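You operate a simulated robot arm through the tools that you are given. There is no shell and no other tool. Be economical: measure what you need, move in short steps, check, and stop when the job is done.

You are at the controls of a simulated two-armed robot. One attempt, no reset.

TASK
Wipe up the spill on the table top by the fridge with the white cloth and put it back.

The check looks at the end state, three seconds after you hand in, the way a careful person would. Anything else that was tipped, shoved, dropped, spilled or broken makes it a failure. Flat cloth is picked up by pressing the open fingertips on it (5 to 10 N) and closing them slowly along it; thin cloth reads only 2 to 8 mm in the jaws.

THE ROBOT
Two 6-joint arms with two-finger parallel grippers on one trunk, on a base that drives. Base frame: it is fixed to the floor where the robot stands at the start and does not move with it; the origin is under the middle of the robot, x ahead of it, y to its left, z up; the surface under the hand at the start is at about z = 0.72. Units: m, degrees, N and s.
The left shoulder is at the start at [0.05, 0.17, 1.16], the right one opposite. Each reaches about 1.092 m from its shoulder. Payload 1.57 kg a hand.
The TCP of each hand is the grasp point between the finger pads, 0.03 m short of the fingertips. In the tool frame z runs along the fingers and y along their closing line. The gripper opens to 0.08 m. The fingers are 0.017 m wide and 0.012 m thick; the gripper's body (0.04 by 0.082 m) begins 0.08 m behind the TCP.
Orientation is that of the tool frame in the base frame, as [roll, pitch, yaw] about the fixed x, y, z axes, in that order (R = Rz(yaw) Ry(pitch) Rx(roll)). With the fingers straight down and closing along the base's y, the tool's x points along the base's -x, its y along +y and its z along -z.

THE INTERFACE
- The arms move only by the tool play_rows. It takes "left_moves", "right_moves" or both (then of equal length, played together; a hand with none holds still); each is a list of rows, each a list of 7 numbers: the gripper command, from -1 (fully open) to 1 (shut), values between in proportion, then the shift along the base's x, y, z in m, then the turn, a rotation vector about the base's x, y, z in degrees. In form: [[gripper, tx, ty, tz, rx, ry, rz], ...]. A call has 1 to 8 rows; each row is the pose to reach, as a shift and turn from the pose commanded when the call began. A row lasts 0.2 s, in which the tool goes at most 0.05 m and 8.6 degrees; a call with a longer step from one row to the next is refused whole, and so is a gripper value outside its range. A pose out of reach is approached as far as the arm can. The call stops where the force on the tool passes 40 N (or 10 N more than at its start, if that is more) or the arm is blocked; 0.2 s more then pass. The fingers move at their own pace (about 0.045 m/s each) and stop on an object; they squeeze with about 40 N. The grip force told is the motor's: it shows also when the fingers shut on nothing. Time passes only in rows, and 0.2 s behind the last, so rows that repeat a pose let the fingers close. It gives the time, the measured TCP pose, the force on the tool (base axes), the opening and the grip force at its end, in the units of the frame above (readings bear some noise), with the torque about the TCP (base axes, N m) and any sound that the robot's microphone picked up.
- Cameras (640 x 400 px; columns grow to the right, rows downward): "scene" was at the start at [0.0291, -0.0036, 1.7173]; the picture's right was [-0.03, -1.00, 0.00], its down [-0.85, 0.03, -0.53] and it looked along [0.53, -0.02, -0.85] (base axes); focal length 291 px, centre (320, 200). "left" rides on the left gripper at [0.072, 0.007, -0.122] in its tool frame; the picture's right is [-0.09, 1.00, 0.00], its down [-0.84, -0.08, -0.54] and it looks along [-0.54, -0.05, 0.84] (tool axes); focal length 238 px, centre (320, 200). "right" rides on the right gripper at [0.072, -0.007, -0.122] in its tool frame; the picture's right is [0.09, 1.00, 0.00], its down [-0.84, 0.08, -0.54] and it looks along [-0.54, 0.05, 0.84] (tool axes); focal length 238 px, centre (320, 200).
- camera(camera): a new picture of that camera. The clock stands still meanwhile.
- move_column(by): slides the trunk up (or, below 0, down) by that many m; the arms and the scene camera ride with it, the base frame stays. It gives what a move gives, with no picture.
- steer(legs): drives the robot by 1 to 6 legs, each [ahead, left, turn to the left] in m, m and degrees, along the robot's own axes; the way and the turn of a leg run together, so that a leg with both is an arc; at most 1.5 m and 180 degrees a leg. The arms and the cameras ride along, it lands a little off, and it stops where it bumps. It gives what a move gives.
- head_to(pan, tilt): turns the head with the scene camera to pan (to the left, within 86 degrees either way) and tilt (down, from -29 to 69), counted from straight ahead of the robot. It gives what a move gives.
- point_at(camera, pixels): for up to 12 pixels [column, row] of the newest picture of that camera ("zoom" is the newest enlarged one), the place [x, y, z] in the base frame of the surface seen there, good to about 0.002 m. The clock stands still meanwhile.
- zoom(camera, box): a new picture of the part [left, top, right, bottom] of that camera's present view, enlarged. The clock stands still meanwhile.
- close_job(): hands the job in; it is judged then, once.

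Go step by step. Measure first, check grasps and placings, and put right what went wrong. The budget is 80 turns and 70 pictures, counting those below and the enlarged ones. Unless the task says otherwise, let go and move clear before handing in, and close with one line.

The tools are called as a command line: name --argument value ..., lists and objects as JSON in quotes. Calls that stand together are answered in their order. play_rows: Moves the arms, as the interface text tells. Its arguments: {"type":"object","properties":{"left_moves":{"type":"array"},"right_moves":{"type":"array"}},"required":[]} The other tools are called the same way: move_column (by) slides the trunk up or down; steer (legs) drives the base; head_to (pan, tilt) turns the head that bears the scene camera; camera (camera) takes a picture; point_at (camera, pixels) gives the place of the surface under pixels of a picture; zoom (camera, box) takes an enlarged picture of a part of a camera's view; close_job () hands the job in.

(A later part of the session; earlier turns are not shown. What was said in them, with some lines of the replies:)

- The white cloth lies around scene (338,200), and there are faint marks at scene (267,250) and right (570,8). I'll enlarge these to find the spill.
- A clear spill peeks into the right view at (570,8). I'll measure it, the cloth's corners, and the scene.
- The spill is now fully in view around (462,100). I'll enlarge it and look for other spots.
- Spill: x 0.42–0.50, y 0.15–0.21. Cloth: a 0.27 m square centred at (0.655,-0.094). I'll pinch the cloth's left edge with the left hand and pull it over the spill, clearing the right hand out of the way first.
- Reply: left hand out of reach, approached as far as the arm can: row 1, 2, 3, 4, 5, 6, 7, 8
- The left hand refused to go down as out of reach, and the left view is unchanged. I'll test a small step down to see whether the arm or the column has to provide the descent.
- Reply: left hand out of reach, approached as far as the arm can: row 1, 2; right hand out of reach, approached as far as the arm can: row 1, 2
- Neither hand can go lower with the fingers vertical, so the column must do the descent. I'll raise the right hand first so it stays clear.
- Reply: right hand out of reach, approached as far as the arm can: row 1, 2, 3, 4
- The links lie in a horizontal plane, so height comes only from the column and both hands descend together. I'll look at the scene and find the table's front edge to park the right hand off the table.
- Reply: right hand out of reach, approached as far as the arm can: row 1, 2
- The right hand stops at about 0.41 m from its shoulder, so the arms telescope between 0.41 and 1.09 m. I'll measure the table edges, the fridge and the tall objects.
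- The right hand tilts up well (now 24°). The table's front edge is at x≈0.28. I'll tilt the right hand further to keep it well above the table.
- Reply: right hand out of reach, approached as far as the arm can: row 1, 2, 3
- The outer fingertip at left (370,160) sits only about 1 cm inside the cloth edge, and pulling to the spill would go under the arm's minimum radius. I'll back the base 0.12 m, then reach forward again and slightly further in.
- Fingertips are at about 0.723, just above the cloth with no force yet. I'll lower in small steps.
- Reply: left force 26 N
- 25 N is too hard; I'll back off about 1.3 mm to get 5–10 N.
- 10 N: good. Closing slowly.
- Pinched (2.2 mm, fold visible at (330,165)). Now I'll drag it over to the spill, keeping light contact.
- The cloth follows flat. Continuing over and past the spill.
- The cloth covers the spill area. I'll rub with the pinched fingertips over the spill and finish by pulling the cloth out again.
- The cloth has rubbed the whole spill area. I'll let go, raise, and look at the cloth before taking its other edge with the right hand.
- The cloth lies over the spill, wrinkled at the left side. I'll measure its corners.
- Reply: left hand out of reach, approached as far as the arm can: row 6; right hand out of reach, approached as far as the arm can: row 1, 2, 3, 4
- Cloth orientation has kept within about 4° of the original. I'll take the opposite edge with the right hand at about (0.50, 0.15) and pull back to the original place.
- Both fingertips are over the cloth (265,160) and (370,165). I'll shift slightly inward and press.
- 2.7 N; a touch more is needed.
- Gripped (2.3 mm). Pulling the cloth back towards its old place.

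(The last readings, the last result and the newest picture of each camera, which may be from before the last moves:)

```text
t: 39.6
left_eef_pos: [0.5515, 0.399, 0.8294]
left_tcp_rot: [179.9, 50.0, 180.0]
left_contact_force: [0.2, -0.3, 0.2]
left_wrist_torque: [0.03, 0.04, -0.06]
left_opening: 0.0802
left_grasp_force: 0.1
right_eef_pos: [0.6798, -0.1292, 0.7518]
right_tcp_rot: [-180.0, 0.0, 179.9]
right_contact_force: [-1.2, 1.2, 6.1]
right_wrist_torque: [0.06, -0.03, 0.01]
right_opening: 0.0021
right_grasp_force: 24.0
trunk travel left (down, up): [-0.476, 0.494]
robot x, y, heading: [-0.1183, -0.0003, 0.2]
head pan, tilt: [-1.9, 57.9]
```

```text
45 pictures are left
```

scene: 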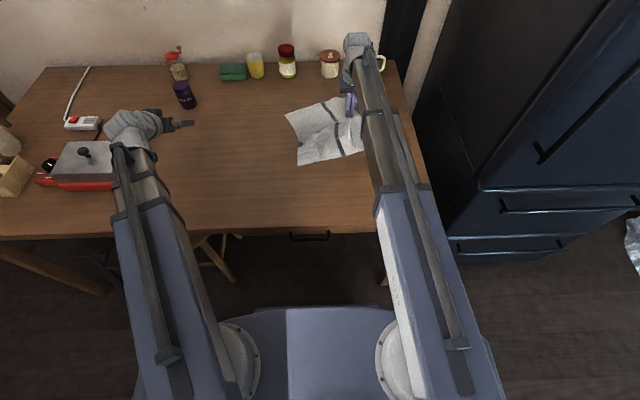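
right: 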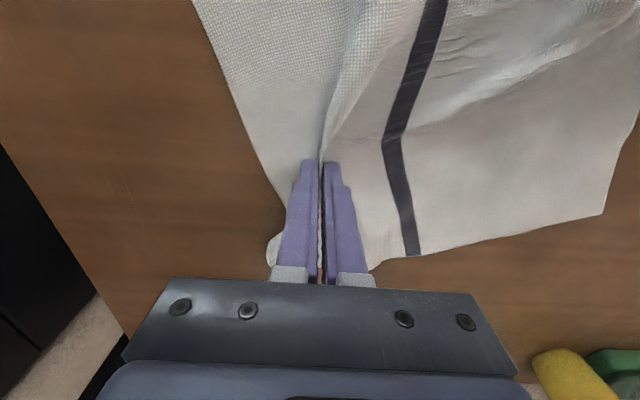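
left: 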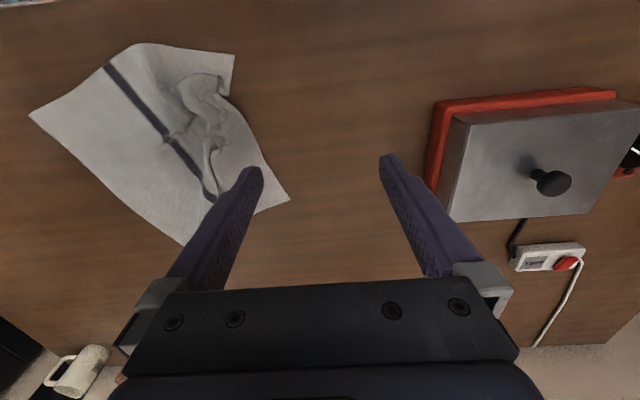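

Nearly back. One last short pull, then release, raise, and inspect both the spill area and the cloth.

play_rows --right_moves '[[1, 0.01, -0.016, 0, 0, 0, 0], [1, 0.018, -0.03, 0, 0, 0, 0], [0.7, 0.018, -0.03, 0, 0, 0, 0], [0.4, 0.018, -0.03, 0, 0, 0, 0], [0.3, 0.018, -0.03, 0, 0, 0, 0]]'

move_column --by 0.25

play_rows --right_moves '[[-1, -0.045, 0.0, 0, 0, 0, 0], [-1, -0.09, 0.02, 0, 0, 0, 0], [-1, -0.13, 0.04, 0, 0, 0, 0], [-1, -0.17, 0.06, 0, 0, 0, 0], [-1, -0.21, 0.08, 0, 0, 0, 0], [-1, -0.25, 0.1, 0, 0, 0, 0]]'

camera --camera "right"

```text
t: 40.9
left_eef_pos: [0.5512, 0.399, 0.8294]
left_tcp_rot: [-180.0, 49.9, -180.0]
left_contact_force: [-0.7, 0.1, 0.8]
left_wrist_torque: [-0.03, 0.02, -0.06]
left_opening: 0.0801
left_grasp_force: 0.1
right_eef_pos: [0.6982, -0.1591, 0.751]
right_tcp_rot: [-180.0, 0.2, 180.0]
right_contact_force: [0.3, 0.2, 6.6]
right_wrist_torque: [-0.01, 0.0, 0.0]
right_opening: 0.0265
right_grasp_force: 0.1
trunk travel left (down, up): [-0.476, 0.494]
robot x, y, heading: [-0.1204, 0.0, -0.1]
head pan, tilt: [-1.9, 57.9]
```

```text
t: 43.4
left_eef_pos: [0.5519, 0.3983, 1.0782]
left_tcp_rot: [179.9, 49.9, 180.0]
left_contact_force: [-0.3, 0.8, -0.9]
left_wrist_torque: [0.0, 0.01, 0.01]
left_opening: 0.0798
left_grasp_force: 0.1
right_eef_pos: [0.698, -0.1581, 0.9997]
right_tcp_rot: [-180.0, -0.1, 179.9]
right_contact_force: [0.1, 0.4, -0.2]
right_wrist_torque: [0.01, -0.01, -0.01]
right_opening: 0.0281
right_grasp_force: 0.1
trunk travel left (down, up): [-0.726, 0.244]
robot x, y, heading: [-0.1218, 0.0027, -0.3]
head pan, tilt: [-1.9, 57.9]
```

```text
t: 44.8
left_eef_pos: [0.5502, 0.399, 1.0797]
left_tcp_rot: [-179.9, 49.9, 180.0]
left_contact_force: [-0.3, 0.5, 0.1]
left_wrist_torque: [-0.01, 0.05, -0.02]
left_opening: 0.0802
left_grasp_force: 0.1
right_eef_pos: [0.4457, -0.0581, 1.0012]
right_tcp_rot: [180.0, 0.1, 179.9]
right_contact_force: [-0.1, 0.0, 0.1]
right_wrist_torque: [-0.02, -0.03, -0.01]
right_opening: 0.0801
right_grasp_force: 0.1
trunk travel left (down, up): [-0.726, 0.244]
robot x, y, heading: [-0.119, -0.002, 0.1]
head pan, tilt: [-1.9, 57.9]
```

```text
44 pictures are left
```

right: 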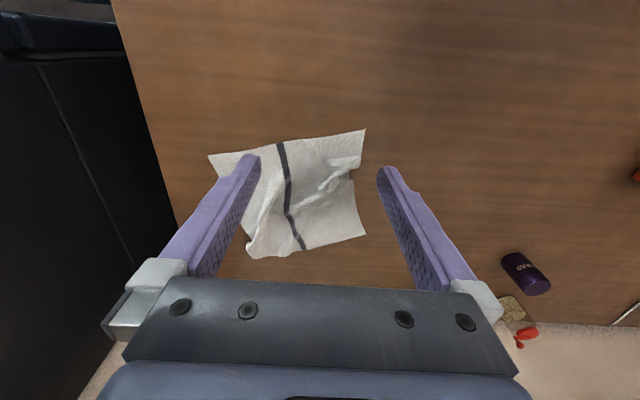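

zoom --camera "right" --box '[360, 30, 580, 170]'

zoom --camera "right" --box '[180, 110, 400, 270]'

point_at --camera "right" --pixels '[[210, 156], [248, 254], [364, 235], [364, 131], [355, 180], [281, 143], [304, 248]]'

```text
2.86 times, centred on (470, 100) of right
```

zoom: 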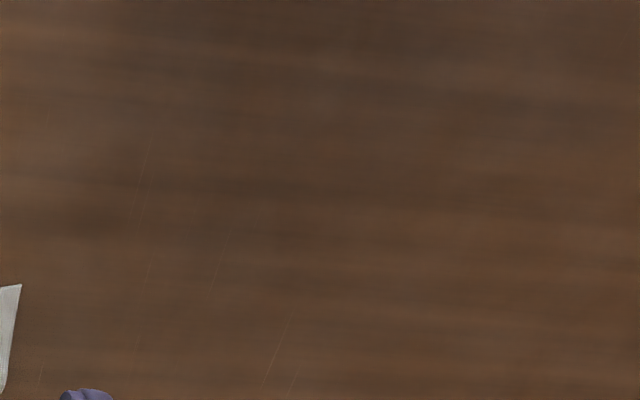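

```text
2.50 times, centred on (290, 190) of right
```

zoom: 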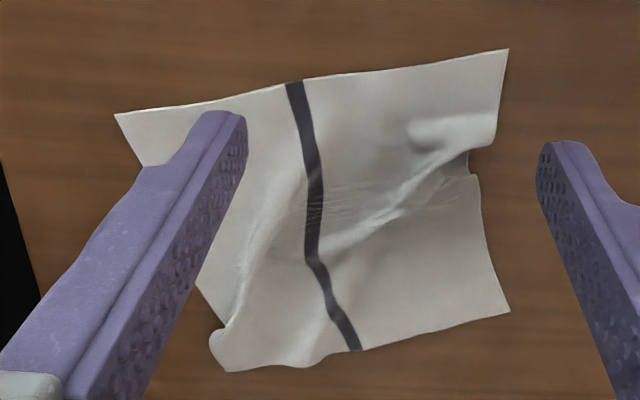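

```text
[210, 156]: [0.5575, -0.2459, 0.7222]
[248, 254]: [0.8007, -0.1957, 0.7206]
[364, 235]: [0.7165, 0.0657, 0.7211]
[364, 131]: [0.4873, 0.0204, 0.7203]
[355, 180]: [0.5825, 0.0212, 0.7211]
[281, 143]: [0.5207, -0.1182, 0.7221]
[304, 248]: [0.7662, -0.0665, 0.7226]
```

The spill area is clean (nothing left in the zoom), and the cloth's corners are within about 3 cm of where they were, with a few wrinkles. One last look at the whole table before handing in.

camera --camera "scene"

```text
41 pictures are left
```

scene: 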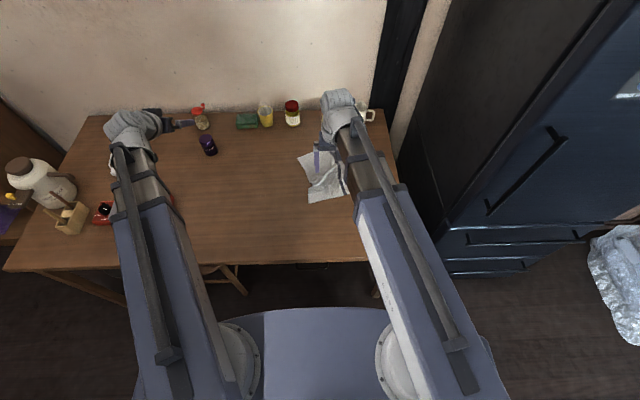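

Everything else on the table stands where it was, both hands are empty and clear, the spill is gone and the cloth is back in its place. Handing in.

close_job

```text
The job is handed in.
```

I wiped up the spill and put the white cloth back within about 3 cm of where it was, lying slightly wrinkled; nothing else on the table was moved.
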